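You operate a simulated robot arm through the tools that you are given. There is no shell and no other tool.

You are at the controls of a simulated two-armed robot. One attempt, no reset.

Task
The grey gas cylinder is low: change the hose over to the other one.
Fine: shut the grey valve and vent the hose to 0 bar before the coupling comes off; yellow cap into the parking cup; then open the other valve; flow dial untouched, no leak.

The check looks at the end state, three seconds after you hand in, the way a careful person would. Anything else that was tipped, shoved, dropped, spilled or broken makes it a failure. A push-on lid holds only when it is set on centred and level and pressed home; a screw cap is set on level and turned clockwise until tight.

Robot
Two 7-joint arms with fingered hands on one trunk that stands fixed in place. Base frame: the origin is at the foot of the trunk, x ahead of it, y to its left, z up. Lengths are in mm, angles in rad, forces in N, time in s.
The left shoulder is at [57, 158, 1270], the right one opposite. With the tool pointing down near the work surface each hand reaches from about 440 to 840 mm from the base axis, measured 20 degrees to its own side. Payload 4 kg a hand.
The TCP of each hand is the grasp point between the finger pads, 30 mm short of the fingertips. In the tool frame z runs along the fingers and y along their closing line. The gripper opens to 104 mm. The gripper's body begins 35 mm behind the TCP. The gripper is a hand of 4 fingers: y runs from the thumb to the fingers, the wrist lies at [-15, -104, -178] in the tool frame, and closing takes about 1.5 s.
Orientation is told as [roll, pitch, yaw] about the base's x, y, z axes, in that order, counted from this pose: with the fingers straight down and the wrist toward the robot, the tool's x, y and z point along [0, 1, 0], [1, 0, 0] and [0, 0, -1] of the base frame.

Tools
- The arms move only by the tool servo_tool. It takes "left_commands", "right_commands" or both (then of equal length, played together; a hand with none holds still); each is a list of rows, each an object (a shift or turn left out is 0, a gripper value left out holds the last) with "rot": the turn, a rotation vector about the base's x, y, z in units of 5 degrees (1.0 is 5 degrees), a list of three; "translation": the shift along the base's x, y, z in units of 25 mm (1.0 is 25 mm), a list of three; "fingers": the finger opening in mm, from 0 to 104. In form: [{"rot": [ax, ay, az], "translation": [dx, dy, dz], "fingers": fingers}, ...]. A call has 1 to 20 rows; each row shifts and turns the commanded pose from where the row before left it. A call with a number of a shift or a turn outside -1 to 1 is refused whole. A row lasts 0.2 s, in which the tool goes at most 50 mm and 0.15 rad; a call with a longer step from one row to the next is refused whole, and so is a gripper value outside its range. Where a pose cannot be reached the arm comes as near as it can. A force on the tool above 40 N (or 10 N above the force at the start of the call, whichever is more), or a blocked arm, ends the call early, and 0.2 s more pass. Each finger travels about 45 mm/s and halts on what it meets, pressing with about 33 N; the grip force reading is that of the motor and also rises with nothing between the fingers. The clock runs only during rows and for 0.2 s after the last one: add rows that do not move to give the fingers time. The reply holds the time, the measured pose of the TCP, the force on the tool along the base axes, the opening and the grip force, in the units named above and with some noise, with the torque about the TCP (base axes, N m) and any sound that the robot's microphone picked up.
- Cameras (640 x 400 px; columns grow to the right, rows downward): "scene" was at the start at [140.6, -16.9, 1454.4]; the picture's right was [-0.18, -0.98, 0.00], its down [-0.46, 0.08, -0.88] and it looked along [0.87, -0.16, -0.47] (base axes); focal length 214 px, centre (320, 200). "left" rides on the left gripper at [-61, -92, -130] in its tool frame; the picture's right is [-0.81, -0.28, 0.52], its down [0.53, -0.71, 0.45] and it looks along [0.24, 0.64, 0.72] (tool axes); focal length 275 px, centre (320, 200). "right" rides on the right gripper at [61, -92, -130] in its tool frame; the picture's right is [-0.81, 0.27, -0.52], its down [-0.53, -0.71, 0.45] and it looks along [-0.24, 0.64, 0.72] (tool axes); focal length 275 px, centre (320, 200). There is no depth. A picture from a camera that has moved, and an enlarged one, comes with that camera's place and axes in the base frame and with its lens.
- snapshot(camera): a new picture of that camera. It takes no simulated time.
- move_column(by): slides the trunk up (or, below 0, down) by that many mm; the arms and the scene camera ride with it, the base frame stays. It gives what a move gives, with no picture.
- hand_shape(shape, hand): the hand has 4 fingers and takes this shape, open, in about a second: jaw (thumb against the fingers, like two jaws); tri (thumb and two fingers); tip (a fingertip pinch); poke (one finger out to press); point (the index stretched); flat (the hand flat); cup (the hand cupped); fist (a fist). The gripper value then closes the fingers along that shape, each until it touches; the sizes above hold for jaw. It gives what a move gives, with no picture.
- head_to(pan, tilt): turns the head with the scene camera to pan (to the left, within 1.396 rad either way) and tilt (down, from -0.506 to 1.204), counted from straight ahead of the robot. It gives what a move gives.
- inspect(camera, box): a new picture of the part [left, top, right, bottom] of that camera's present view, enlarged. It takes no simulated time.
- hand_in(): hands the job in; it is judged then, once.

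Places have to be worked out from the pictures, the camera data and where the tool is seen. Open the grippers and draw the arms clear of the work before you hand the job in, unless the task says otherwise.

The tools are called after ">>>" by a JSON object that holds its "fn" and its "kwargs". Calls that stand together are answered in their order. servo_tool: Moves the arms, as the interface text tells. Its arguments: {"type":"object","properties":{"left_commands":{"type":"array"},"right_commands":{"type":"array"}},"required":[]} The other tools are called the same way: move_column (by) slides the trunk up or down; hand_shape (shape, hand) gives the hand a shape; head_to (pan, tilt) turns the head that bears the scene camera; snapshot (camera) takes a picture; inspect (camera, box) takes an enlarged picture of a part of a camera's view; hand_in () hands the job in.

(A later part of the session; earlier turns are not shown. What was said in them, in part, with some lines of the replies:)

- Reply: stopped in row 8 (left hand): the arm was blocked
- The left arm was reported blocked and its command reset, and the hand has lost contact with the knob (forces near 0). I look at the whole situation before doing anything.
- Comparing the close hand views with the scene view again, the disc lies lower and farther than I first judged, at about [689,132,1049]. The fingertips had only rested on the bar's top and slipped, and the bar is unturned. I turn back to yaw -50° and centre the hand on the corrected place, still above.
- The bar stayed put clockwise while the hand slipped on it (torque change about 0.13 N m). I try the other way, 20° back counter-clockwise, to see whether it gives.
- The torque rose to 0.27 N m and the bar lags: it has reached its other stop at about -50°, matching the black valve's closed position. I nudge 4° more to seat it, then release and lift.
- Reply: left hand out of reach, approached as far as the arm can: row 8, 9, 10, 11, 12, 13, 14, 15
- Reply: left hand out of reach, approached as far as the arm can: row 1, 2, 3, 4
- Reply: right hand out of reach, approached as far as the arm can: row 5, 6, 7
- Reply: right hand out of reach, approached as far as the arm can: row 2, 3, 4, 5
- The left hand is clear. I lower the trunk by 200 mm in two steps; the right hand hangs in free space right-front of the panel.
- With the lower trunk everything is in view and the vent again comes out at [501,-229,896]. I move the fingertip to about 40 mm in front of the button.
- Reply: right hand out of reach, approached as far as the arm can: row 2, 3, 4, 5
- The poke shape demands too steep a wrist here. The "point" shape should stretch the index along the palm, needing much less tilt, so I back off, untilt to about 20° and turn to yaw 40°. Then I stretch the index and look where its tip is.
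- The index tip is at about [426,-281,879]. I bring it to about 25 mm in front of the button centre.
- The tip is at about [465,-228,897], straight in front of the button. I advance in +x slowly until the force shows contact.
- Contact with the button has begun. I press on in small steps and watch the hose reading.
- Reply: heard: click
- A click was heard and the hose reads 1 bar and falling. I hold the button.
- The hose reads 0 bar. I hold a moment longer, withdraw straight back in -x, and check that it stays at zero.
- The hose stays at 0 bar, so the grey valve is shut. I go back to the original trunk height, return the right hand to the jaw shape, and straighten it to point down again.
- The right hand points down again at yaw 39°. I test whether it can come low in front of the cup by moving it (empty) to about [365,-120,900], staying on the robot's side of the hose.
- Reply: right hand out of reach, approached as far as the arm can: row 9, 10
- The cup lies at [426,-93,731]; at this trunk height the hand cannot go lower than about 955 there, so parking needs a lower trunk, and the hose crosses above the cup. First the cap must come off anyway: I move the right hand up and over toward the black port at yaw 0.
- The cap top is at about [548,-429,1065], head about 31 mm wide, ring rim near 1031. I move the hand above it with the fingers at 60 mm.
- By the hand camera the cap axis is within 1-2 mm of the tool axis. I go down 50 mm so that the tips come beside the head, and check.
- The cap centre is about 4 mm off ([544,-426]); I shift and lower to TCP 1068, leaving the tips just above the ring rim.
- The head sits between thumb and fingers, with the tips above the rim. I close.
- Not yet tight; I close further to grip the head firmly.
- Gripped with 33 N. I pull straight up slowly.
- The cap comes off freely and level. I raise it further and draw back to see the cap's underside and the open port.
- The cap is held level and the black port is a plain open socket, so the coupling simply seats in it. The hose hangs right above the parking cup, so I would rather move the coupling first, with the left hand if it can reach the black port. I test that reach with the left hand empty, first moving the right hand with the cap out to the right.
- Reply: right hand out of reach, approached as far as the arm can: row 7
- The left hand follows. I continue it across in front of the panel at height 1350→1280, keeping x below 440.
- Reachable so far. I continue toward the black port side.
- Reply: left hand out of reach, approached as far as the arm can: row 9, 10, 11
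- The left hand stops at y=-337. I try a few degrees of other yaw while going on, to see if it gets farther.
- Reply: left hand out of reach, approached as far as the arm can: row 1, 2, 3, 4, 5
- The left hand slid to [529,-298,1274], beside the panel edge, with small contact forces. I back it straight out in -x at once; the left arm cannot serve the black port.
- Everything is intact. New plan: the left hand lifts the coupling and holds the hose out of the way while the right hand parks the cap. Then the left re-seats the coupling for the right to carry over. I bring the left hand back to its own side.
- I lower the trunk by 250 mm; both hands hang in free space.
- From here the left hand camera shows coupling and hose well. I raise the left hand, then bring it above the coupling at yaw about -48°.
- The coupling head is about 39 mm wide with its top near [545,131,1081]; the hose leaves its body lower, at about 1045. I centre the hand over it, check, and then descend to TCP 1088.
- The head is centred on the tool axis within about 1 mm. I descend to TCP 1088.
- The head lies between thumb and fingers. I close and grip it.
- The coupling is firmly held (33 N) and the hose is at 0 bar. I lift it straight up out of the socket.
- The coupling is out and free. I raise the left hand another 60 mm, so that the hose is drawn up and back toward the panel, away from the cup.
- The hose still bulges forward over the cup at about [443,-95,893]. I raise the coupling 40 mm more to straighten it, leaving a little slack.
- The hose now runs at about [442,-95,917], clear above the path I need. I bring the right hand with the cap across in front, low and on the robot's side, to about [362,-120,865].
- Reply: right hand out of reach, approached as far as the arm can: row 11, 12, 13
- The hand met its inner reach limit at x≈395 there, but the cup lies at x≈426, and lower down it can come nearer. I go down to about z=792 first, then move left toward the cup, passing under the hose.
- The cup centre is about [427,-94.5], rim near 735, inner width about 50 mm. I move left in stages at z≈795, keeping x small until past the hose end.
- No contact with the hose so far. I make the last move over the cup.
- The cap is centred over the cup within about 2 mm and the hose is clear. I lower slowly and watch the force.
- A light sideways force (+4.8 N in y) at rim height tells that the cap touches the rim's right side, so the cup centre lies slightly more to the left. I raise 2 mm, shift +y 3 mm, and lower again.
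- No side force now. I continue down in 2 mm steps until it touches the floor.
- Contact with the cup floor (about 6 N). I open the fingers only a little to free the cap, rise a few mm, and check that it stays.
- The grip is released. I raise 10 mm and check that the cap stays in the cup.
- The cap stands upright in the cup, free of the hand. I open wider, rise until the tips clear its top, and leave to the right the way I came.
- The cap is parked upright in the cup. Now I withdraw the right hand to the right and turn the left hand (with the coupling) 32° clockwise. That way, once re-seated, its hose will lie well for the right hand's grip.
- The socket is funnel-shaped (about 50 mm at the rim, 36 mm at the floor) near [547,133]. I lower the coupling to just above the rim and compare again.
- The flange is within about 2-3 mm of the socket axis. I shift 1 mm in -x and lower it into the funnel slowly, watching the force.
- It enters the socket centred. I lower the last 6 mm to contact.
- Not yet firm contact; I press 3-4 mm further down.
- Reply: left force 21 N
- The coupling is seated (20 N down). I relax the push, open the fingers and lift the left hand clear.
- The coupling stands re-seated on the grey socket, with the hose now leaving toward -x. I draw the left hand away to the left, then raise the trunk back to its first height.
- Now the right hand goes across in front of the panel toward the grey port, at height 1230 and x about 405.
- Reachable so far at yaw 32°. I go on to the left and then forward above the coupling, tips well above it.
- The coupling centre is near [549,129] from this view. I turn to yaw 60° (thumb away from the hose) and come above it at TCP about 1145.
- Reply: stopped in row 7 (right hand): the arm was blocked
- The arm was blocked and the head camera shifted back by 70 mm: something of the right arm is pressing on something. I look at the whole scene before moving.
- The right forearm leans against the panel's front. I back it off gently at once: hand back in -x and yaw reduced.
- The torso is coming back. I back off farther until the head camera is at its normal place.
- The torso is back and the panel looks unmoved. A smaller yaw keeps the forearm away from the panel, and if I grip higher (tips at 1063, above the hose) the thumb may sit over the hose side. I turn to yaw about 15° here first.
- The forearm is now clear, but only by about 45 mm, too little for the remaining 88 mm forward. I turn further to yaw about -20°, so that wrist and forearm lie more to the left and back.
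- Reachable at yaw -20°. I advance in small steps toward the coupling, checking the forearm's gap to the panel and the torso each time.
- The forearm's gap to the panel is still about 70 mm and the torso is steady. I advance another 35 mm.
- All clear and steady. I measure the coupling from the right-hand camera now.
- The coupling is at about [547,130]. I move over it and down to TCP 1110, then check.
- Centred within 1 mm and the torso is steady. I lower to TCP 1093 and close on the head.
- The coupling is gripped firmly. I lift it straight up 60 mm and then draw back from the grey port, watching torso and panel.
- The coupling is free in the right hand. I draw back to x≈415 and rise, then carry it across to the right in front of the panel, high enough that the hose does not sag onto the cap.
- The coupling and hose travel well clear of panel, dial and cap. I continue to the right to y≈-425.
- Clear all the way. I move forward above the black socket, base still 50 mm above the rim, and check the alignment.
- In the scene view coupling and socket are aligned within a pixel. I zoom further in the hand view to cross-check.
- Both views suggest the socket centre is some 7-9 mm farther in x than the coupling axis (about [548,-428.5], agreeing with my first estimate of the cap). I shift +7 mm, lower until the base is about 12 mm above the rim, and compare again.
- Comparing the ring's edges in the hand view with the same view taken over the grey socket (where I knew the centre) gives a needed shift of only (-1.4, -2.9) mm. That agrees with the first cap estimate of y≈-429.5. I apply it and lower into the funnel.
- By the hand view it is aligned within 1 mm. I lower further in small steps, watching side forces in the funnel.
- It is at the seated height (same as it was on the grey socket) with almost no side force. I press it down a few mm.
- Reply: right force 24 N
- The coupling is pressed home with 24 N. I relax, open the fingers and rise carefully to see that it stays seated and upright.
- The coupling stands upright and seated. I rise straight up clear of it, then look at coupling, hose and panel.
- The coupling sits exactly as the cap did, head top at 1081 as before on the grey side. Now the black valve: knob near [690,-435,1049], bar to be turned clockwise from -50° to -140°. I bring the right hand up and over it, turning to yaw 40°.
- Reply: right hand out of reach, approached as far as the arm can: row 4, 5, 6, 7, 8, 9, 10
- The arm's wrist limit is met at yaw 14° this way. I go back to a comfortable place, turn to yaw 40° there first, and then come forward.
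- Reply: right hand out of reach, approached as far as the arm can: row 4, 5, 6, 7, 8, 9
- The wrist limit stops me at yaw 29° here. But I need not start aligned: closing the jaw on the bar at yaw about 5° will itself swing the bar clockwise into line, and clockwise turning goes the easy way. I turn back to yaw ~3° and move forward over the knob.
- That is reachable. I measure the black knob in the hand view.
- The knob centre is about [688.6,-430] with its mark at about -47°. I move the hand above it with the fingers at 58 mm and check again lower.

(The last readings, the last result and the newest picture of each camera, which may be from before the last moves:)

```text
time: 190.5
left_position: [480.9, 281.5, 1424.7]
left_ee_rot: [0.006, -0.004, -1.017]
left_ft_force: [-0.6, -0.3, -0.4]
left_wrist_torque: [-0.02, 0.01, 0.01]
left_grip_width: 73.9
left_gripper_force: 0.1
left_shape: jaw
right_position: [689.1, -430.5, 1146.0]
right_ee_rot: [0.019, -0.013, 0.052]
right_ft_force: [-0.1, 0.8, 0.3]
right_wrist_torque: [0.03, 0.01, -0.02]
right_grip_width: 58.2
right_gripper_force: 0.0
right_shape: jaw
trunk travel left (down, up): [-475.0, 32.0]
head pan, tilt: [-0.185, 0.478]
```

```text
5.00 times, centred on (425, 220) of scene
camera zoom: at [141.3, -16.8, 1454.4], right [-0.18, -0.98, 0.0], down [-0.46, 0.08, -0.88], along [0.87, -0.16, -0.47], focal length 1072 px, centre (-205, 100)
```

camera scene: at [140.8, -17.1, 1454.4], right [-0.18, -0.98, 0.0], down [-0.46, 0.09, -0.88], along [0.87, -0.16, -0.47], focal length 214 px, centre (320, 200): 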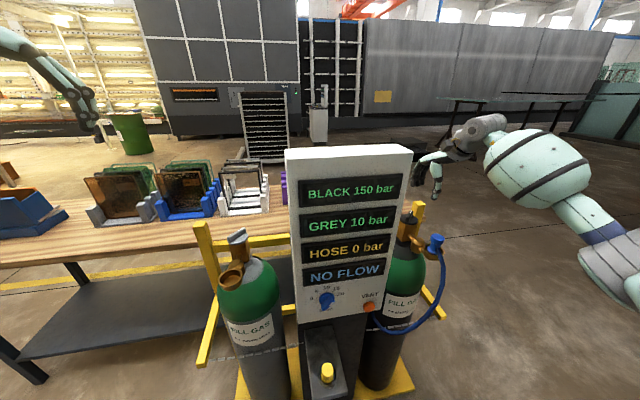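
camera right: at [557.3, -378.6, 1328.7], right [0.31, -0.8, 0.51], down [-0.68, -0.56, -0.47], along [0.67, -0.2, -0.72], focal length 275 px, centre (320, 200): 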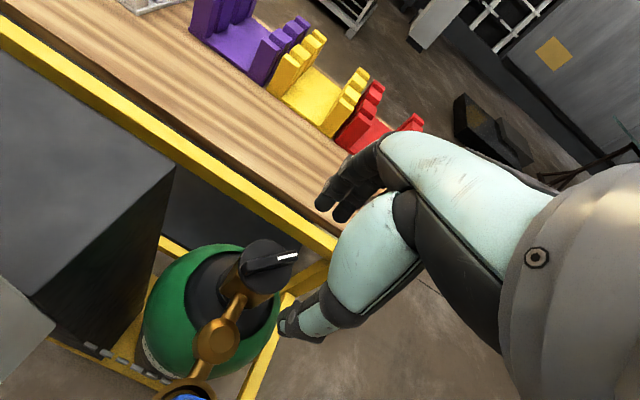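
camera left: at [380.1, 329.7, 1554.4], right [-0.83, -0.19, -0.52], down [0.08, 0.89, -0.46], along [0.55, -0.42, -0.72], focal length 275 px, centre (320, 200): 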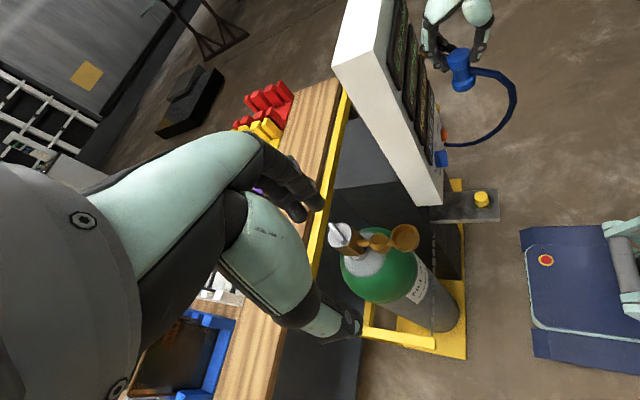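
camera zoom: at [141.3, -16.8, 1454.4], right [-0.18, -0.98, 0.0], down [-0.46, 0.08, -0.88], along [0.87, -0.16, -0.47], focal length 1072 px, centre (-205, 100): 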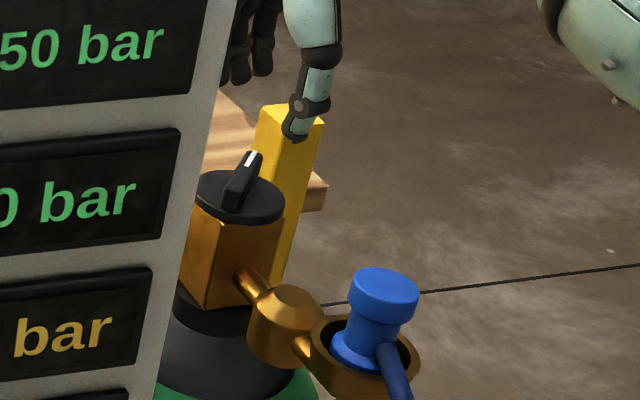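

The knob centre lies within 1 mm of the tool's vertical. I descend to TCP 1090 and then gently to 1087.

>>> {"fn": "servo_tool", "kwargs": {"right_commands": [{"translation": [0, 0, -0.7]}, {"translation": [0, 0, -0.7]}, {"translation": [0, 0, -0.6]}, {"translation": [0, 0, -0.2]}, {"translation": [0, 0, -0.12]}, {}, {}]}}

>>> {"fn": "inspect", "kwargs": {"camera": "right", "box": [250, 180, 390, 320]}}

>>> {"fn": "inspect", "kwargs": {"camera": "scene", "box": [385, 180, 465, 260]}}

```text
time: 192.1
left_position: [481.0, 281.1, 1424.5]
left_ee_rot: [0.005, -0.005, -1.016]
left_ft_force: [0.6, 0.2, -0.1]
left_wrist_torque: [0.01, 0.0, 0.02]
left_grip_width: 73.9
left_gripper_force: 0.1
left_shape: jaw
right_position: [690.7, -428.9, 1088.8]
right_ee_rot: [0.018, -0.014, 0.049]
right_ft_force: [-0.4, -0.8, -0.1]
right_wrist_torque: [0.01, 0.01, 0.02]
right_grip_width: 58.3
right_gripper_force: 0.2
right_shape: jaw
trunk travel left (down, up): [-475.0, 32.0]
head pan, tilt: [-0.185, 0.478]
```

```text
2.86 times, centred on (320, 250) of right
camera zoom: at [592.7, -376.0, 1220.4], right [0.31, -0.8, 0.51], down [-0.68, -0.56, -0.47], along [0.67, -0.2, -0.72], focal length 786 px, centre (320, 57)
```

zoom: 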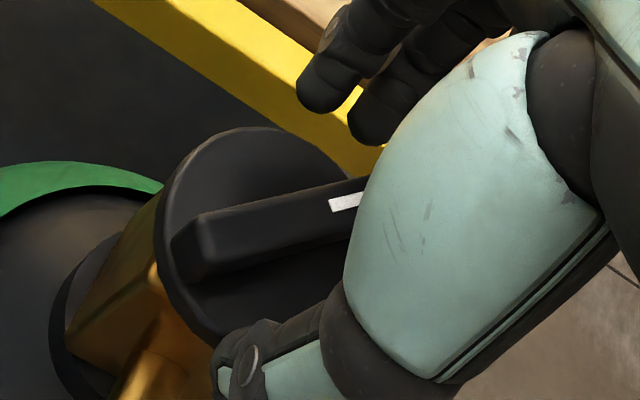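

```text
5.00 times, centred on (425, 220) of scene
camera zoom: at [141.2, -17.0, 1454.4], right [-0.18, -0.98, 0.0], down [-0.46, 0.08, -0.88], along [0.87, -0.16, -0.47], focal length 1072 px, centre (-205, 100)
```

zoom: 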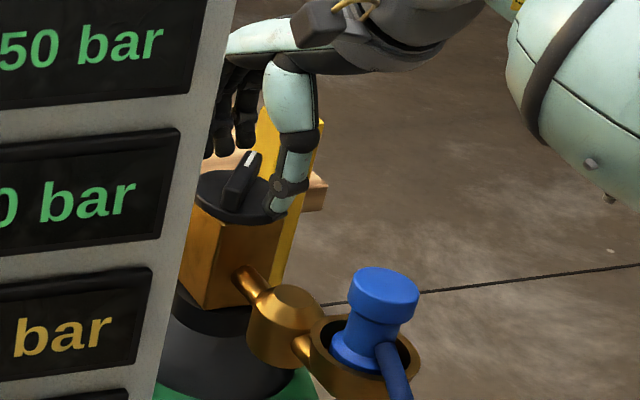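

Thumb and fingers straddle the bar. I close slowly; the jaw should swing the bar clockwise into line.

>>> {"fn": "servo_tool", "kwargs": {"right_commands": [{"fingers": 34}, {}, {}, {}, {}]}}

>>> {"fn": "inspect", "kwargs": {"camera": "right", "box": [250, 180, 390, 320]}}

>>> {"fn": "inspect", "kwargs": {"camera": "scene", "box": [405, 190, 455, 240]}}

```text
time: 193.3
left_position: [481.7, 281.9, 1425.1]
left_ee_rot: [0.005, -0.005, -1.018]
left_ft_force: [-0.8, -0.1, -0.5]
left_wrist_torque: [0.02, -0.01, 0.05]
left_grip_width: 73.7
left_gripper_force: 0.0
left_shape: jaw
right_position: [689.4, -429.3, 1089.1]
right_ee_rot: [0.017, -0.013, 0.051]
right_ft_force: [0.1, -0.3, -0.9]
right_wrist_torque: [0.0, 0.0, -0.02]
right_grip_width: 34.5
right_gripper_force: 0.1
right_shape: jaw
trunk travel left (down, up): [-475.0, 32.0]
head pan, tilt: [-0.185, 0.478]
```

```text
2.86 times, centred on (320, 250) of right
camera zoom: at [592.8, -376.0, 1220.5], right [0.31, -0.8, 0.51], down [-0.68, -0.56, -0.47], along [0.67, -0.2, -0.72], focal length 786 px, centre (320, 57)
```

zoom: 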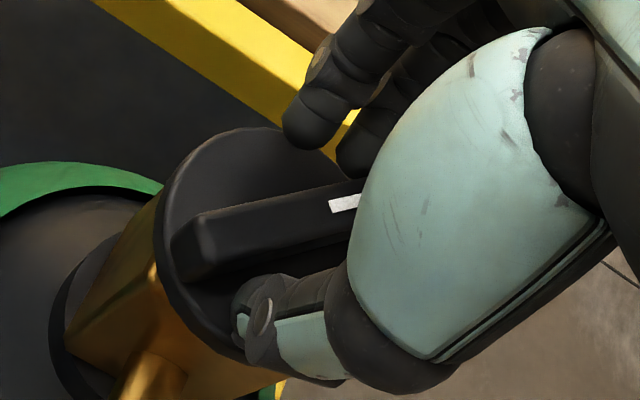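

```text
8.00 times, centred on (430, 215) of scene
camera zoom: at [141.4, -17.0, 1454.4], right [-0.18, -0.98, 0.0], down [-0.46, 0.08, -0.88], along [0.87, -0.16, -0.47], focal length 1716 px, centre (-560, 80)
```

zoom: 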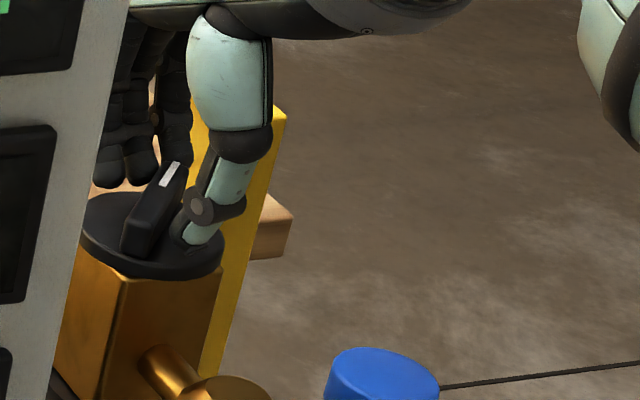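

The fingers come in on both sides. I lower 4 mm more (as it worked at the grey valve) and close fully.

>>> {"fn": "servo_tool", "kwargs": {"right_commands": [{"translation": [0, 0, -0.1]}, {"translation": [0, 0, -0.08]}, {"fingers": 20}, {}, {}, {}]}}

>>> {"fn": "inspect", "kwargs": {"camera": "right", "box": [250, 180, 390, 320]}}

>>> {"fn": "inspect", "kwargs": {"camera": "scene", "box": [405, 190, 455, 240]}}

```text
time: 194.7
left_position: [480.1, 281.4, 1424.6]
left_ee_rot: [0.005, -0.005, -1.018]
left_ft_force: [-0.9, -0.3, -0.1]
left_wrist_torque: [-0.01, -0.01, 0.02]
left_grip_width: 73.8
left_gripper_force: 0.0
left_shape: jaw
right_position: [689.2, -430.2, 1083.9]
right_ee_rot: [0.018, -0.014, 0.052]
right_ft_force: [1.2, -2.3, -0.2]
right_wrist_torque: [-0.05, -0.08, 0.05]
right_grip_width: 14.3
right_gripper_force: 32.6
right_shape: jaw
trunk travel left (down, up): [-475.0, 32.0]
head pan, tilt: [-0.185, 0.478]
```

```text
2.86 times, centred on (320, 250) of right
camera zoom: at [593.0, -376.4, 1215.7], right [0.31, -0.8, 0.51], down [-0.68, -0.56, -0.47], along [0.67, -0.2, -0.72], focal length 786 px, centre (320, 57)
```

zoom: 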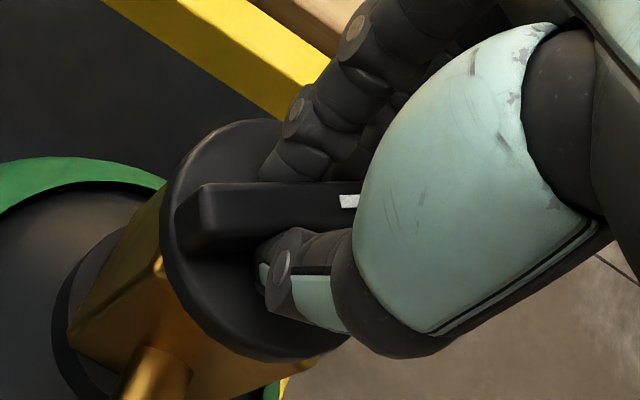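

```text
8.00 times, centred on (430, 215) of scene
camera zoom: at [141.5, -17.4, 1454.3], right [-0.18, -0.98, 0.0], down [-0.46, 0.09, -0.88], along [0.87, -0.16, -0.47], focal length 1716 px, centre (-560, 80)
```

zoom: 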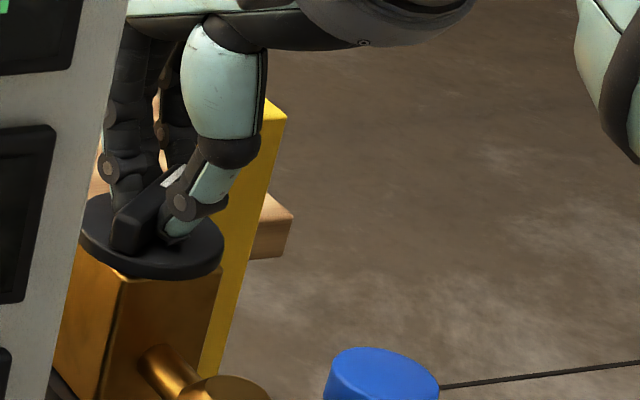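

The jaw closed on the bar (14 mm, 33 N) and swung it clockwise partly. Now I turn the hand clockwise 20° and check the forces and the bar.

>>> {"fn": "servo_tool", "kwargs": {"right_commands": [{"rot": [0, 0, -0.7], "fingers": 3}, {"rot": [0, 0, -0.7]}, {"rot": [0, 0, -0.7]}, {"rot": [0, 0, -0.7]}, {"rot": [0, 0, -0.7]}, {"rot": [0, 0, -0.7]}, {}]}}

>>> {"fn": "inspect", "kwargs": {"camera": "right", "box": [250, 180, 390, 320]}}

>>> {"fn": "inspect", "kwargs": {"camera": "scene", "box": [405, 190, 455, 240]}}

```text
time: 196.3
left_position: [481.5, 281.3, 1425.8]
left_ee_rot: [0.005, -0.005, -1.017]
left_ft_force: [0.3, -0.6, 0.3]
left_wrist_torque: [0.01, -0.03, 0.0]
left_grip_width: 73.9
left_gripper_force: 0.0
left_shape: jaw
right_position: [689.0, -429.5, 1082.9]
right_ee_rot: [0.018, -0.014, -0.317]
right_ft_force: [0.2, -3.4, 0.4]
right_wrist_torque: [-0.05, -0.08, 0.04]
right_grip_width: 13.2
right_gripper_force: 33.1
right_shape: jaw
trunk travel left (down, up): [-475.0, 32.0]
head pan, tilt: [-0.185, 0.478]
```

```text
2.86 times, centred on (320, 250) of right
camera zoom: at [618.8, -345.2, 1215.6], right [0.0, -0.86, 0.51], down [-0.83, -0.28, -0.47], along [0.55, -0.42, -0.72], focal length 786 px, centre (320, 57)
```

zoom: 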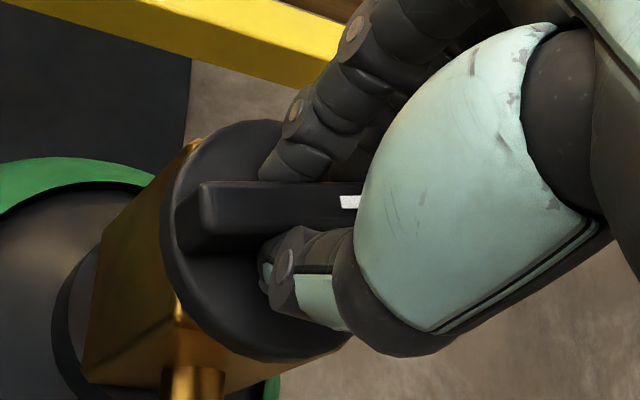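

```text
8.00 times, centred on (430, 215) of scene
camera zoom: at [141.3, -17.6, 1454.4], right [-0.18, -0.98, 0.0], down [-0.46, 0.09, -0.88], along [0.87, -0.16, -0.47], focal length 1716 px, centre (-560, 80)
```

zoom: 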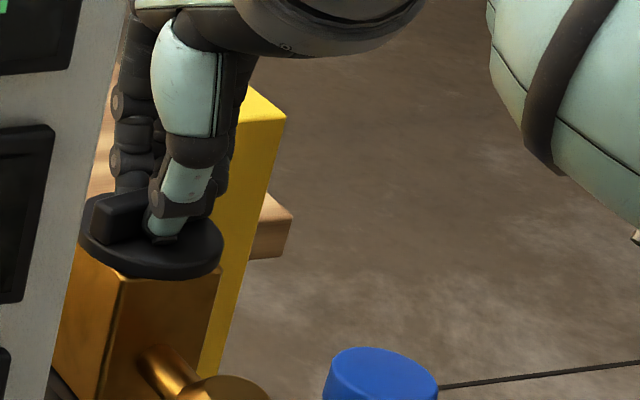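

The bar follows the hand. I continue clockwise in stages.

>>> {"fn": "servo_tool", "kwargs": {"right_commands": [{"rot": [0, 0, -0.8]}, {"rot": [0, 0, -0.8]}, {"rot": [0, 0, -0.8]}, {"rot": [0, 0, -0.8]}, {"rot": [0, 0, -0.8]}, {"rot": [0, 0, -0.8]}, {}]}}

>>> {"fn": "inspect", "kwargs": {"camera": "right", "box": [250, 180, 390, 320]}}

>>> {"fn": "snapshot", "kwargs": {"camera": "scene"}}

```text
time: 197.9
left_position: [481.9, 281.7, 1423.8]
left_ee_rot: [0.004, -0.005, -1.017]
left_ft_force: [-0.4, 0.9, -0.1]
left_wrist_torque: [0.04, -0.01, 0.01]
left_grip_width: 73.9
left_gripper_force: 0.0
left_shape: jaw
right_position: [689.5, -429.5, 1084.1]
right_ee_rot: [0.017, -0.016, -0.734]
right_ft_force: [0.4, -2.6, 2.0]
right_wrist_torque: [-0.11, -0.06, 0.0]
right_grip_width: 12.9
right_gripper_force: 33.1
right_shape: jaw
trunk travel left (down, up): [-475.0, 32.0]
head pan, tilt: [-0.185, 0.478]
```

```text
2.86 times, centred on (320, 250) of right
camera zoom: at [659.4, -323.9, 1215.4], right [-0.35, -0.79, 0.51], down [-0.88, 0.08, -0.48], along [0.33, -0.61, -0.72], focal length 786 px, centre (320, 57)
```

zoom: 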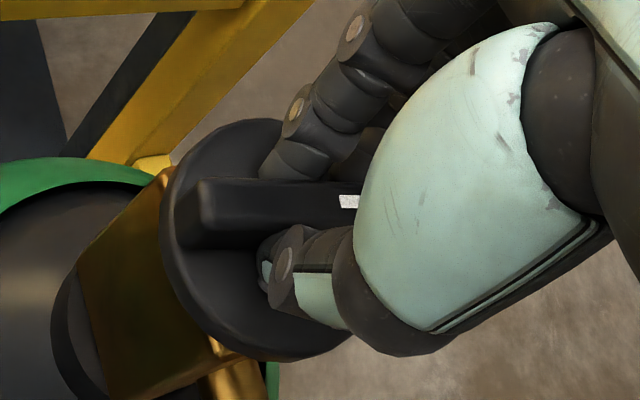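

```text
taken
camera scene: at [141.2, -17.5, 1454.4], right [-0.18, -0.98, 0.0], down [-0.46, 0.09, -0.88], along [0.87, -0.16, -0.47], focal length 214 px, centre (320, 200)
```

scene: 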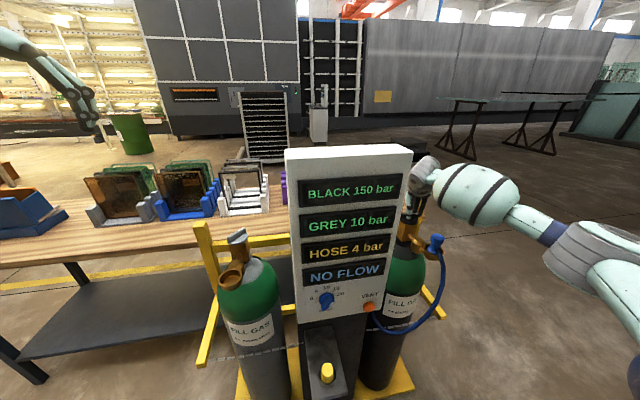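

The bar has turned about 47° so far (mark near -97°), gripped askew by 35°. I release, rise, turn the hand back to yaw -7° to grip it squarely, and then finish the turn.

>>> {"fn": "servo_tool", "kwargs": {"right_commands": [{"fingers": 50}, {}, {}, {"translation": [0, 0, 0.6]}, {"translation": [0, 0, 0.7]}, {"rot": [0, 0, 0.9]}, {"rot": [0, 0, 0.9]}, {"rot": [0, 0, 0.9]}, {"rot": [0, 0, 0.9]}, {"rot": [0, 0, 0.9]}, {"rot": [0, 0, 0.9]}, {"rot": [0, 0, 0.9]}, {"rot": [0, 0, 0.8]}, {}, {}]}}

>>> {"fn": "inspect", "kwargs": {"camera": "right", "box": [240, 180, 400, 340]}}

>>> {"fn": "inspect", "kwargs": {"camera": "scene", "box": [385, 180, 465, 260]}}

```text
time: 201.1
left_position: [481.7, 281.5, 1423.5]
left_ee_rot: [0.005, -0.007, -1.018]
left_ft_force: [0.6, -0.1, 1.3]
left_wrist_torque: [0.0, -0.02, -0.02]
left_grip_width: 73.8
left_gripper_force: 0.0
left_shape: jaw
right_position: [689.5, -429.8, 1116.4]
right_ee_rot: [0.018, -0.013, -0.115]
right_ft_force: [0.6, -0.2, -0.3]
right_wrist_torque: [-0.03, 0.01, -0.01]
right_grip_width: 49.7
right_gripper_force: 0.1
right_shape: jaw
trunk travel left (down, up): [-475.0, 32.0]
head pan, tilt: [-0.185, 0.478]
```

```text
2.50 times, centred on (320, 260) of right
camera zoom: at [603.0, -360.7, 1247.9], right [0.17, -0.84, 0.51], down [-0.76, -0.44, -0.47], along [0.62, -0.3, -0.72], focal length 688 px, centre (320, 50)
```

zoom: 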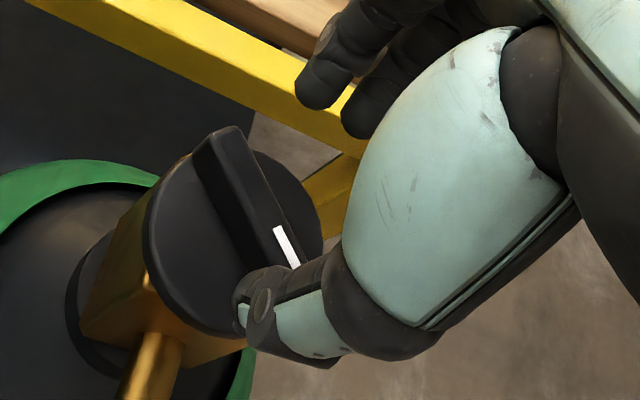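

```text
5.00 times, centred on (425, 220) of scene
camera zoom: at [141.3, -17.0, 1454.4], right [-0.18, -0.98, 0.0], down [-0.46, 0.08, -0.88], along [0.87, -0.16, -0.47], focal length 1072 px, centre (-205, 100)
```

zoom: 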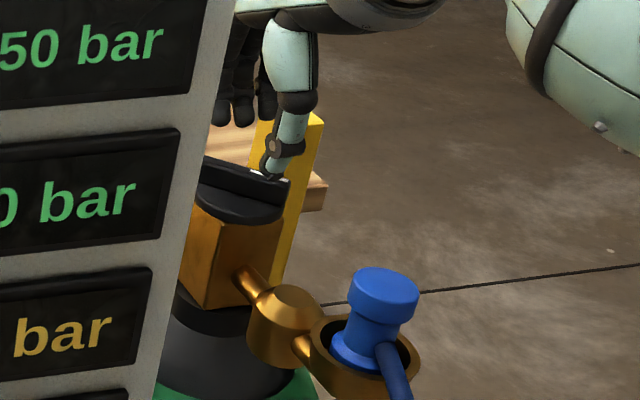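

The bar is already near -125°, about 75° turned. I turn the hand to yaw -35° to sit squarely on it, lower and grip again for the last 15°.

>>> {"fn": "servo_tool", "kwargs": {"right_commands": [{"rot": [0, 0, -0.95]}, {"rot": [0, 0, -0.95]}, {"rot": [0, 0, -0.95]}, {"rot": [0, 0, -0.95]}, {"rot": [0, 0, -0.95]}, {"rot": [0, 0, -0.95]}, {}, {"translation": [0, 0, -0.6]}, {"translation": [0, 0, -0.5]}, {"translation": [0, 0, -0.15]}, {}, {}]}}

>>> {"fn": "inspect", "kwargs": {"camera": "right", "box": [250, 180, 390, 320]}}

>>> {"fn": "inspect", "kwargs": {"camera": "scene", "box": [405, 190, 455, 240]}}

```text
time: 203.7
left_position: [481.8, 281.7, 1425.1]
left_ee_rot: [0.004, -0.006, -1.017]
left_ft_force: [0.3, 1.0, -0.6]
left_wrist_torque: [0.01, 0.0, 0.0]
left_grip_width: 74.0
left_gripper_force: 0.0
left_shape: jaw
right_position: [690.2, -429.9, 1084.9]
right_ee_rot: [0.017, -0.014, -0.612]
right_ft_force: [-0.4, 0.2, -0.3]
right_wrist_torque: [-0.02, -0.02, 0.01]
right_grip_width: 49.7
right_gripper_force: 0.0
right_shape: jaw
trunk travel left (down, up): [-475.0, 32.0]
head pan, tilt: [-0.185, 0.478]
```

```text
2.86 times, centred on (320, 250) of right
camera zoom: at [646.9, -327.7, 1217.0], right [-0.25, -0.82, 0.51], down [-0.88, -0.02, -0.47], along [0.4, -0.57, -0.72], focal length 786 px, centre (320, 57)
```

zoom: 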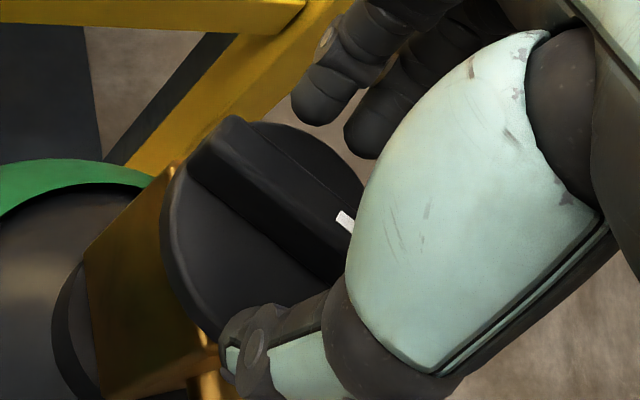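

```text
8.00 times, centred on (430, 215) of scene
camera zoom: at [141.4, -17.0, 1454.4], right [-0.18, -0.98, 0.0], down [-0.46, 0.08, -0.88], along [0.87, -0.16, -0.47], focal length 1716 px, centre (-560, 80)
```

zoom: 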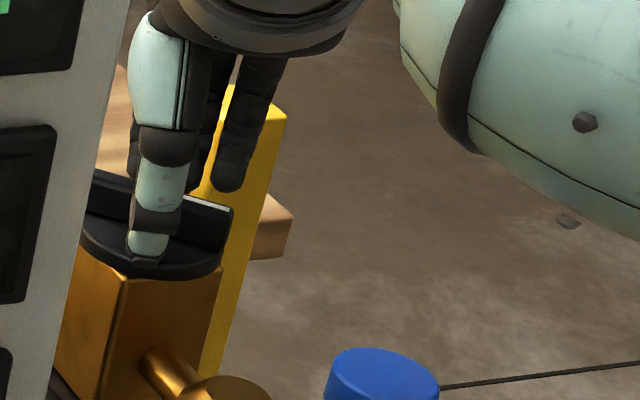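

The bar is near -134° now. I turn the hand 12° more clockwise before closing, so that gripping cannot swing the bar back, then grip.

>>> {"fn": "servo_tool", "kwargs": {"right_commands": [{"rot": [0, 0, -0.8]}, {"rot": [0, 0, -0.8]}, {"rot": [0, 0, -0.8]}, {}, {"fingers": 25}, {}, {}, {"fingers": 3}, {}, {}, {}, {}]}}

>>> {"fn": "inspect", "kwargs": {"camera": "right", "box": [250, 180, 390, 320]}}

>>> {"fn": "inspect", "kwargs": {"camera": "scene", "box": [405, 190, 455, 240]}}

>>> {"fn": "inspect", "kwargs": {"camera": "scene", "box": [280, 140, 420, 320]}}

```text
time: 206.3
left_position: [482.8, 282.3, 1423.4]
left_ee_rot: [0.005, -0.005, -1.016]
left_ft_force: [-0.4, -1.9, 0.1]
left_wrist_torque: [0.02, -0.02, 0.01]
left_grip_width: 73.9
left_gripper_force: 0.1
left_shape: jaw
right_position: [689.9, -428.3, 1084.3]
right_ee_rot: [0.017, -0.016, -0.822]
right_ft_force: [-0.9, 0.0, -1.1]
right_wrist_torque: [0.01, 0.0, 0.11]
right_grip_width: 7.0
right_gripper_force: 33.4
right_shape: jaw
trunk travel left (down, up): [-475.0, 32.0]
head pan, tilt: [-0.185, 0.478]
```

```text
2.86 times, centred on (320, 250) of right
camera zoom: at [669.0, -321.2, 1216.7], right [-0.42, -0.75, 0.51], down [-0.87, 0.16, -0.47], along [0.28, -0.64, -0.72], focal length 786 px, centre (320, 57)
```

zoom: 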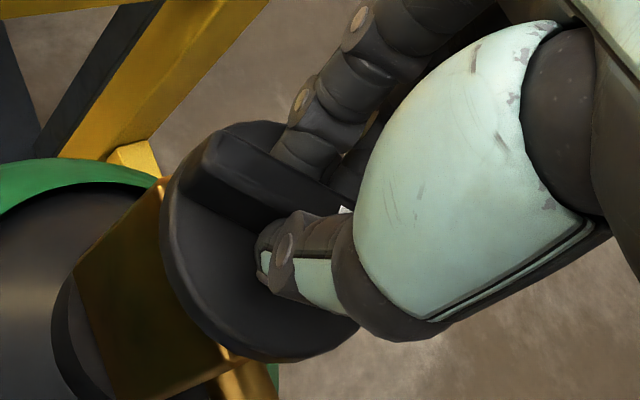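

```text
8.00 times, centred on (430, 215) of scene
camera zoom: at [141.5, -17.1, 1454.4], right [-0.18, -0.98, 0.0], down [-0.46, 0.09, -0.88], along [0.87, -0.16, -0.47], focal length 1716 px, centre (-560, 80)
```

zoom: 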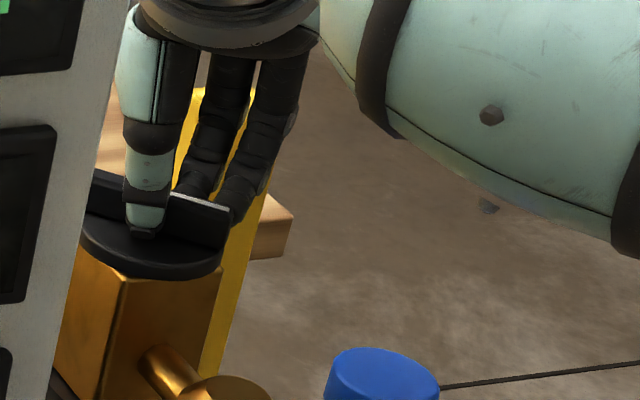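

```text
2.22 times, centred on (350, 230) of scene
camera zoom: at [141.5, -17.1, 1454.4], right [-0.18, -0.98, 0.0], down [-0.46, 0.09, -0.88], along [0.87, -0.16, -0.47], focal length 477 px, centre (253, 133)
```

zoom: 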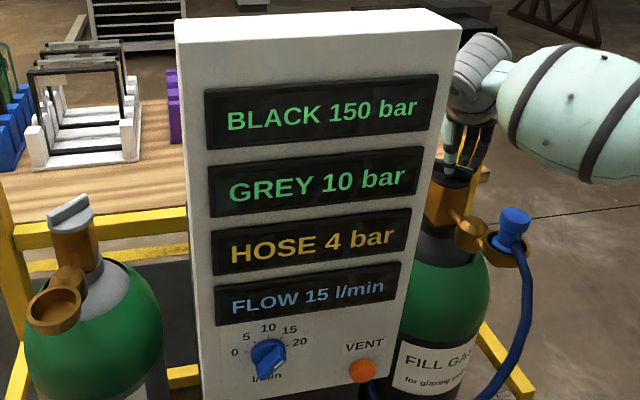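

The panel now reads HOSE 4 bar and FLOW 15 l/min: gas is coming from the black cylinder and the coupling holds. I turn the last degrees clockwise to the stop.

>>> {"fn": "servo_tool", "kwargs": {"right_commands": [{"rot": [0, 0, -0.6]}, {"rot": [0, 0, -0.6]}, {"rot": [0, 0, -0.6]}, {"rot": [0, 0, -0.6]}, {}]}}

>>> {"fn": "inspect", "kwargs": {"camera": "right", "box": [250, 180, 390, 320]}}

>>> {"fn": "inspect", "kwargs": {"camera": "scene", "box": [405, 190, 455, 240]}}

```text
time: 207.5
left_position: [482.1, 281.5, 1423.5]
left_ee_rot: [0.005, -0.005, -1.016]
left_ft_force: [-0.2, -1.0, 0.0]
left_wrist_torque: [-0.01, -0.01, 0.01]
left_grip_width: 73.9
left_gripper_force: 0.0
left_shape: jaw
right_position: [691.1, -429.6, 1085.1]
right_ee_rot: [0.019, -0.015, -1.031]
right_ft_force: [4.9, 2.7, -0.5]
right_wrist_torque: [0.03, -0.13, 0.32]
right_grip_width: 7.2
right_gripper_force: 33.2
right_shape: jaw
trunk travel left (down, up): [-475.0, 32.0]
head pan, tilt: [-0.185, 0.478]
```

```text
2.86 times, centred on (320, 250) of right
camera zoom: at [693.3, -318.7, 1216.6], right [-0.57, -0.65, 0.51], down [-0.81, 0.34, -0.48], along [0.14, -0.68, -0.72], focal length 786 px, centre (320, 57)
```

zoom: 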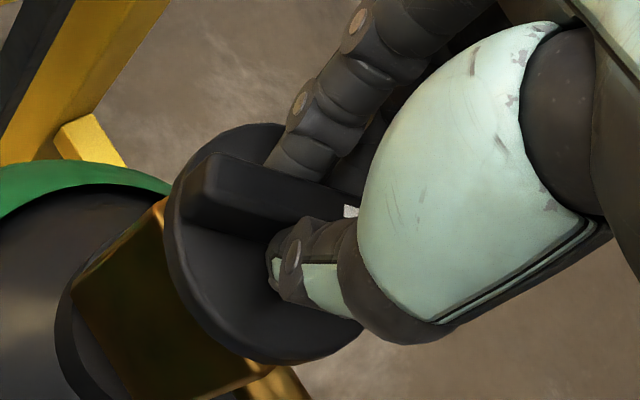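

```text
8.00 times, centred on (430, 215) of scene
camera zoom: at [142.5, -16.6, 1454.3], right [-0.18, -0.98, 0.0], down [-0.47, 0.08, -0.88], along [0.87, -0.16, -0.47], focal length 1716 px, centre (-560, 80)
```

zoom: 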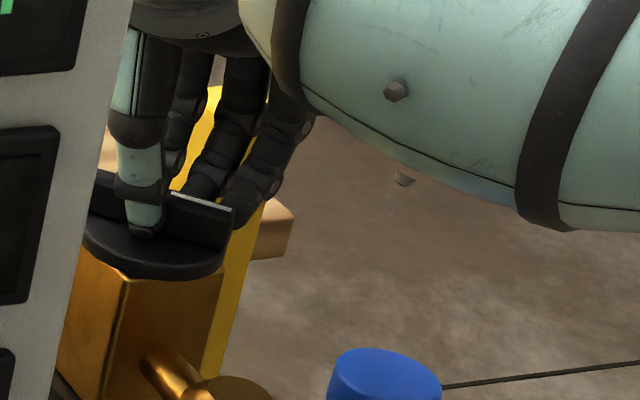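

The torque rose to 0.32 N m: the black valve is at its open stop. I release and lift the hand straight up.

>>> {"fn": "servo_tool", "kwargs": {"right_commands": [{"rot": [0, 0, 0.3]}, {"fingers": 50}, {}, {}, {"translation": [0, 0, 0.5]}, {"translation": [0, 0, 0.8]}, {"translation": [0, 0, 0.9]}, {"translation": [0, 0, 0.9]}, {}]}}

>>> {"fn": "snapshot", "kwargs": {"camera": "scene"}}

>>> {"fn": "inspect", "kwargs": {"camera": "right", "box": [220, 180, 400, 360]}}

>>> {"fn": "inspect", "kwargs": {"camera": "scene", "box": [280, 140, 460, 320]}}

```text
time: 209.5
left_position: [480.8, 281.2, 1423.8]
left_ee_rot: [0.005, -0.006, -1.019]
left_ft_force: [-0.5, -0.3, 0.3]
left_wrist_torque: [-0.03, 0.01, 0.04]
left_grip_width: 73.9
left_gripper_force: 0.1
left_shape: jaw
right_position: [690.3, -429.4, 1163.3]
right_ee_rot: [0.015, -0.017, -1.005]
right_ft_force: [0.6, 0.0, -0.1]
right_wrist_torque: [0.01, 0.04, 0.0]
right_grip_width: 49.6
right_gripper_force: 0.1
right_shape: jaw
trunk travel left (down, up): [-475.0, 32.0]
head pan, tilt: [-0.185, 0.478]
```

```text
taken
camera scene: at [141.3, -17.2, 1454.4], right [-0.18, -0.98, 0.0], down [-0.46, 0.09, -0.88], along [0.87, -0.16, -0.47], focal length 214 px, centre (320, 200)
```

scene: 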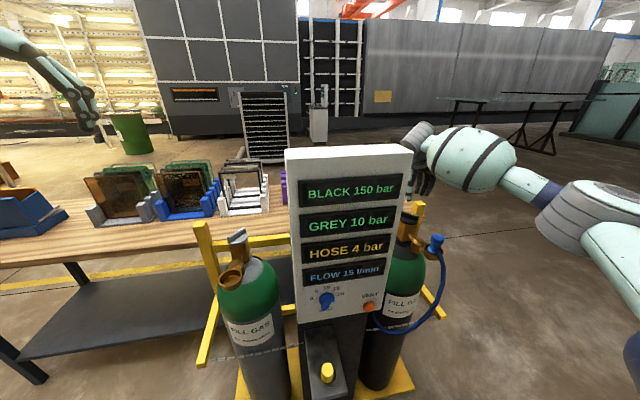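

```text
2.22 times, centred on (310, 270) of right
camera zoom: at [689.0, -319.1, 1294.6], right [-0.55, -0.66, 0.51], down [-0.82, 0.31, -0.48], along [0.16, -0.68, -0.72], focal length 612 px, centre (342, 44)
```

zoom: 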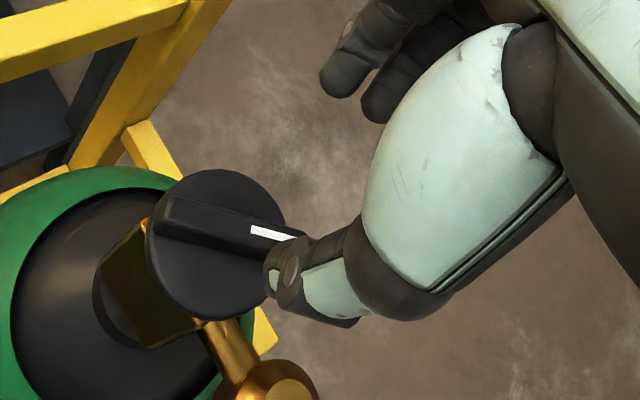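

```text
2.22 times, centred on (370, 230) of scene
camera zoom: at [141.3, -17.2, 1454.4], right [-0.18, -0.98, 0.0], down [-0.46, 0.09, -0.88], along [0.87, -0.16, -0.47], focal length 477 px, centre (209, 133)
```

zoom: 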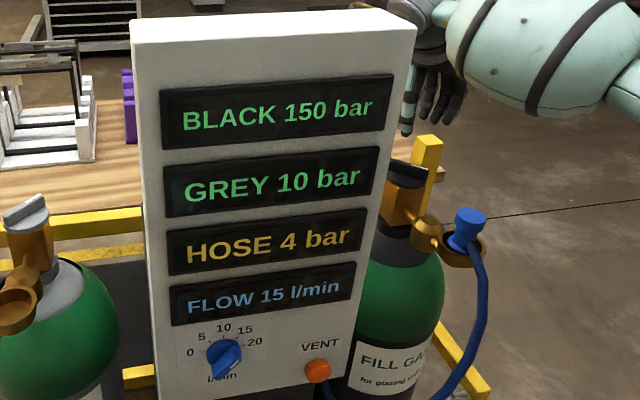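

Everything reads right: BLACK 150, GREY 10, HOSE 4 bar, FLOW 15 l/min. I turn the right hand back to yaw 0° up here, then withdraw it the way it came.

>>> {"fn": "servo_tool", "kwargs": {"right_commands": [{"translation": [0, 0, 0.3], "rot": [0, 0, 0.95]}, {"translation": [0, 0, 0.3], "rot": [0, 0, 0.95]}, {"translation": [0, 0, 0.3], "rot": [0, 0, 0.95]}, {"translation": [0, 0, 0.3], "rot": [0, 0, 0.95]}, {"rot": [0, 0, 0.95]}, {"rot": [0, 0, 0.95]}, {"rot": [0, 0, 0.95]}, {"rot": [0, 0, 0.95]}, {"rot": [0, 0, 0.95]}, {"rot": [0, 0, 0.95]}, {"rot": [0, 0, 0.95]}, {"rot": [0, 0, 0.95]}, {}]}}

>>> {"fn": "servo_tool", "kwargs": {"right_commands": [{"translation": [-0.8, -0.1, 0.1]}, {"translation": [-0.8, -0.1, 0.1]}, {"translation": [-0.8, -0.1, 0]}, {"translation": [-0.8, -0.1, 0]}, {"translation": [-0.8, -0.1, 0]}, {"translation": [-0.8, -0.1, 0]}, {"translation": [-0.8, -0.2, 0]}, {"translation": [-0.8, -0.2, 0]}, {"translation": [-0.8, -0.2, 0]}, {"translation": [-0.8, -0.2, 0]}, {"translation": [-0.8, -0.2, 0]}, {"translation": [-0.8, -0.2, 0]}, {}]}}

>>> {"fn": "snapshot", "kwargs": {"camera": "scene"}}

```text
time: 212.3
left_position: [481.0, 281.3, 1423.3]
left_ee_rot: [0.003, -0.005, -1.017]
left_ft_force: [0.0, -0.1, 0.1]
left_wrist_torque: [0.01, -0.04, -0.05]
left_grip_width: 73.6
left_gripper_force: 0.0
left_shape: jaw
right_position: [689.8, -430.1, 1195.1]
right_ee_rot: [0.018, -0.013, -0.01]
right_ft_force: [0.5, 0.7, 0.6]
right_wrist_torque: [0.0, 0.01, 0.0]
right_grip_width: 49.5
right_gripper_force: 0.1
right_shape: jaw
trunk travel left (down, up): [-475.0, 32.0]
head pan, tilt: [-0.185, 0.478]
```

```text
time: 215.1
left_position: [483.0, 281.6, 1424.3]
left_ee_rot: [0.005, -0.004, -1.017]
left_ft_force: [-0.4, 0.5, 0.4]
left_wrist_torque: [0.01, 0.0, -0.04]
left_grip_width: 73.9
left_gripper_force: 0.1
left_shape: jaw
right_position: [450.5, -473.2, 1197.7]
right_ee_rot: [0.019, -0.015, -0.011]
right_ft_force: [-1.0, -0.1, -0.1]
right_wrist_torque: [0.01, -0.01, -0.03]
right_grip_width: 49.6
right_gripper_force: 0.0
right_shape: jaw
trunk travel left (down, up): [-475.0, 32.0]
head pan, tilt: [-0.185, 0.478]
```

```text
taken
camera scene: at [141.4, -17.0, 1454.3], right [-0.18, -0.98, 0.0], down [-0.46, 0.08, -0.88], along [0.87, -0.16, -0.47], focal length 214 px, centre (320, 200)
```

scene: 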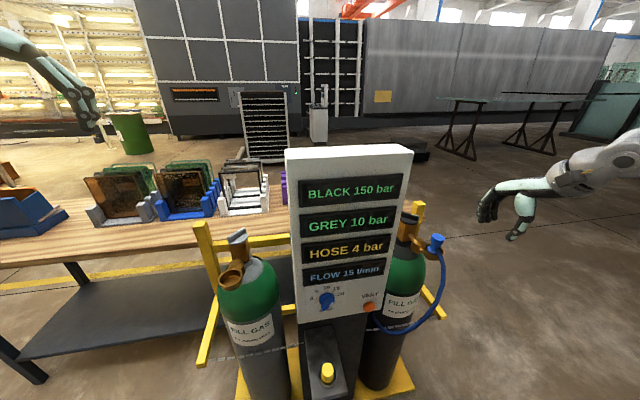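

Both arms are clear. I check each item closely: cap, coupling, both levers, dial and displays.

>>> {"fn": "servo_tool", "kwargs": {"left_commands": [{"fingers": 104}, {}, {}, {}, {}], "right_commands": [{"fingers": 104, "translation": [-0.3, -0.3, 0.2]}, {"translation": [-0.3, -0.3, 0.2]}, {}, {}, {}]}}

>>> {"fn": "inspect", "kwargs": {"camera": "scene", "box": [300, 280, 390, 390]}}

>>> {"fn": "inspect", "kwargs": {"camera": "scene", "box": [390, 195, 480, 290]}}

>>> {"fn": "inspect", "kwargs": {"camera": "scene", "box": [190, 215, 290, 315]}}

>>> {"fn": "inspect", "kwargs": {"camera": "scene", "box": [280, 140, 420, 320]}}

>>> {"fn": "inspect", "kwargs": {"camera": "scene", "box": [300, 280, 390, 330]}}

```text
time: 216.3
left_position: [480.1, 280.8, 1423.9]
left_ee_rot: [0.005, -0.006, -1.017]
left_ft_force: [0.0, -0.5, 0.8]
left_wrist_torque: [0.02, 0.02, -0.01]
left_grip_width: 103.5
left_gripper_force: 0.1
left_shape: jaw
right_position: [433.4, -488.9, 1208.0]
right_ee_rot: [0.02, -0.015, -0.009]
right_ft_force: [-0.1, -0.2, 0.0]
right_wrist_torque: [0.01, 0.03, 0.01]
right_grip_width: 103.5
right_gripper_force: 0.0
right_shape: jaw
trunk travel left (down, up): [-475.0, 32.0]
head pan, tilt: [-0.185, 0.478]
```

```text
3.64 times, centred on (345, 335) of scene
camera zoom: at [140.3, -17.0, 1454.5], right [-0.18, -0.98, 0.0], down [-0.46, 0.08, -0.88], along [0.87, -0.16, -0.47], focal length 780 px, centre (229, -291)
```

zoom: 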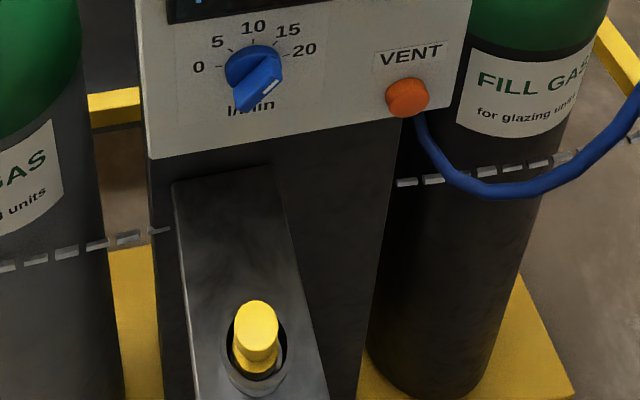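

```text
4.21 times, centred on (435, 242) of scene
camera zoom: at [140.3, -17.0, 1454.5], right [-0.18, -0.98, 0.0], down [-0.46, 0.08, -0.88], along [0.87, -0.16, -0.47], focal length 903 px, centre (-164, 21)
```

zoom: 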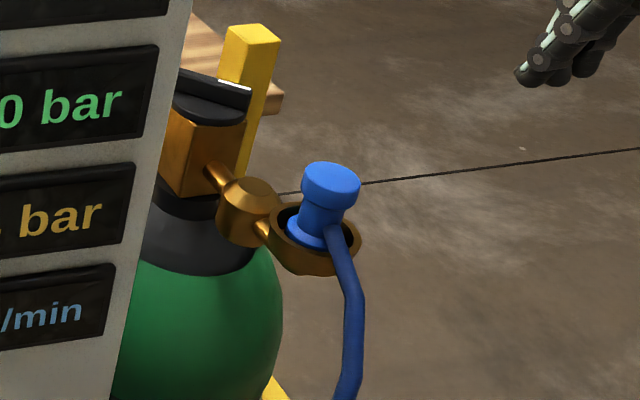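

```text
4.00 times, centred on (240, 265) of scene
camera zoom: at [140.3, -17.0, 1454.5], right [-0.18, -0.98, 0.0], down [-0.46, 0.08, -0.88], along [0.87, -0.16, -0.47], focal length 858 px, centre (640, -60)
```

zoom: 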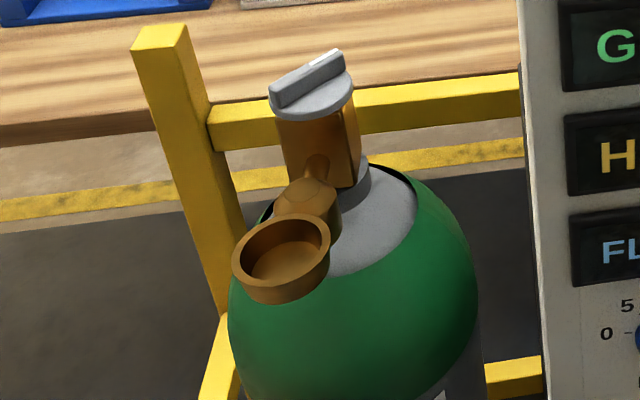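

```text
2.22 times, centred on (350, 230) of scene
camera zoom: at [140.3, -17.0, 1454.5], right [-0.18, -0.98, 0.0], down [-0.46, 0.08, -0.88], along [0.87, -0.16, -0.47], focal length 477 px, centre (253, 133)
```

zoom: 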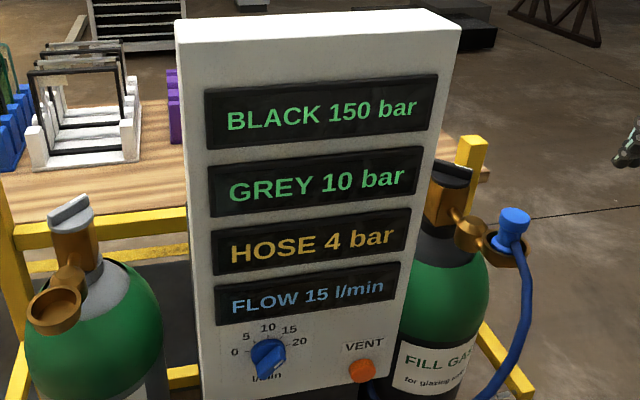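

```text
7.11 times, centred on (345, 305) of scene
camera zoom: at [140.3, -17.0, 1454.5], right [-0.18, -0.98, 0.0], down [-0.46, 0.08, -0.88], along [0.87, -0.16, -0.47], focal length 1525 px, centre (142, -547)
```

zoom: 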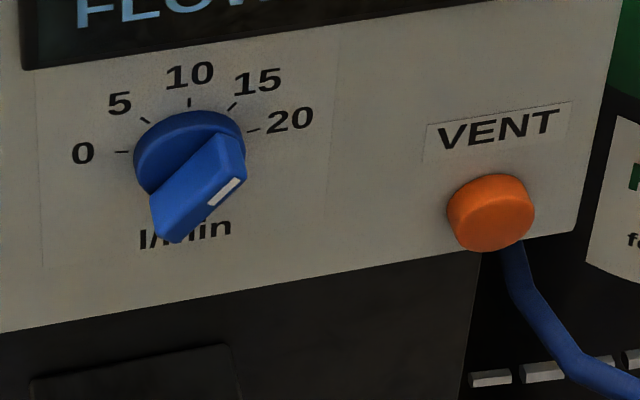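

All looks right: dial unchanged, grey lever shut, black open, coupling upright. One last look at the parked cap and the coupling from the hand cameras.

>>> {"fn": "inspect", "kwargs": {"camera": "left", "box": [420, 150, 540, 270]}}

>>> {"fn": "snapshot", "kwargs": {"camera": "right"}}

>>> {"fn": "snapshot", "kwargs": {"camera": "left"}}

```text
3.33 times, centred on (480, 210) of left
camera zoom: at [379.5, 328.8, 1554.8], right [-0.83, -0.19, -0.52], down [0.08, 0.89, -0.46], along [0.55, -0.42, -0.72], focal length 918 px, centre (-213, 167)
```

zoom: 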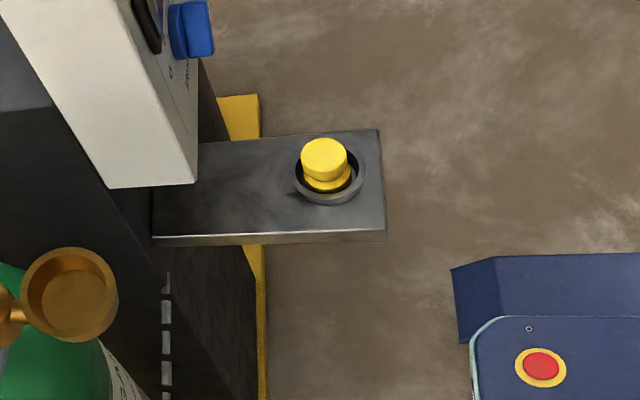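

```text
taken
camera right: at [341.3, -429.9, 1340.0], right [0.26, -0.82, 0.51], down [-0.71, -0.52, -0.48], along [0.65, -0.24, -0.72], focal length 275 px, centre (320, 200)
```

right: 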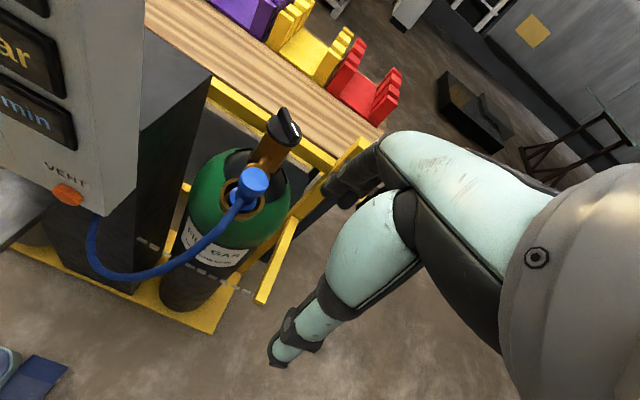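

```text
taken
camera left: at [379.5, 328.8, 1554.8], right [-0.83, -0.19, -0.52], down [0.08, 0.89, -0.46], along [0.55, -0.42, -0.72], focal length 275 px, centre (320, 200)
```

left: 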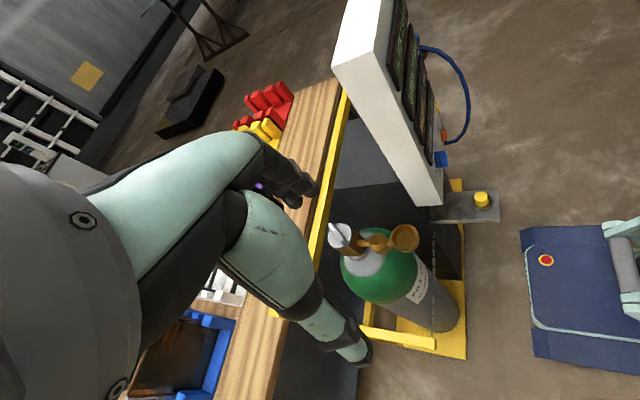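

The cap stands upright in its cup, the coupling is seated on the black port and the hose hangs freely. The readings are HOSE 4 bar and FLOW 15 l/min, with the grey valve shut and the black open. Both hands are open and clear, so I hand in.

>>> {"fn": "hand_in", "kwargs": {}}

```text
The job is handed in.
```

The hose now runs from the black cylinder. The panel reads BLACK 150 bar, HOSE 4 bar and FLOW 15 l/min. I handed the job in but got no verdict back.

- **Grey valve:** shut, a quarter turn to its stop, before anything came off.
- **Hose vent:** vented to 0 bar before the coupling was lifted off the grey port. The reading stayed at 0 after I let go of the vent button.
- **Yellow cap:** standing upright in the parking cup.
- **Coupling:** seated on the black port and pressed down with about 24 N. It sits level and centred, just where the cap sat.
- **Black valve:** open to its stop. The 4 bar and the flow reading appeared as it opened.
- **Flow dial:** not touched, and it looks the same as in the first pictures.
- **Leak:** I heard no hiss and the hose held 4 bar.

**Panel contact:** the right forearm pressed against the front of the panel while I was reaching for the coupling, hard enough to push the robot's own torso back about 7 cm. The left hand may also have brushed the panel's edge earlier. I backed off each time. The panel looks unmoved, and nothing else was knocked.

**Coupling moves:** the left hand lifted the coupling to keep the hose off the parking cup. It then set it back on the grey port, still vented, before the right hand carried it over.

Both hands are open and clear of the work.
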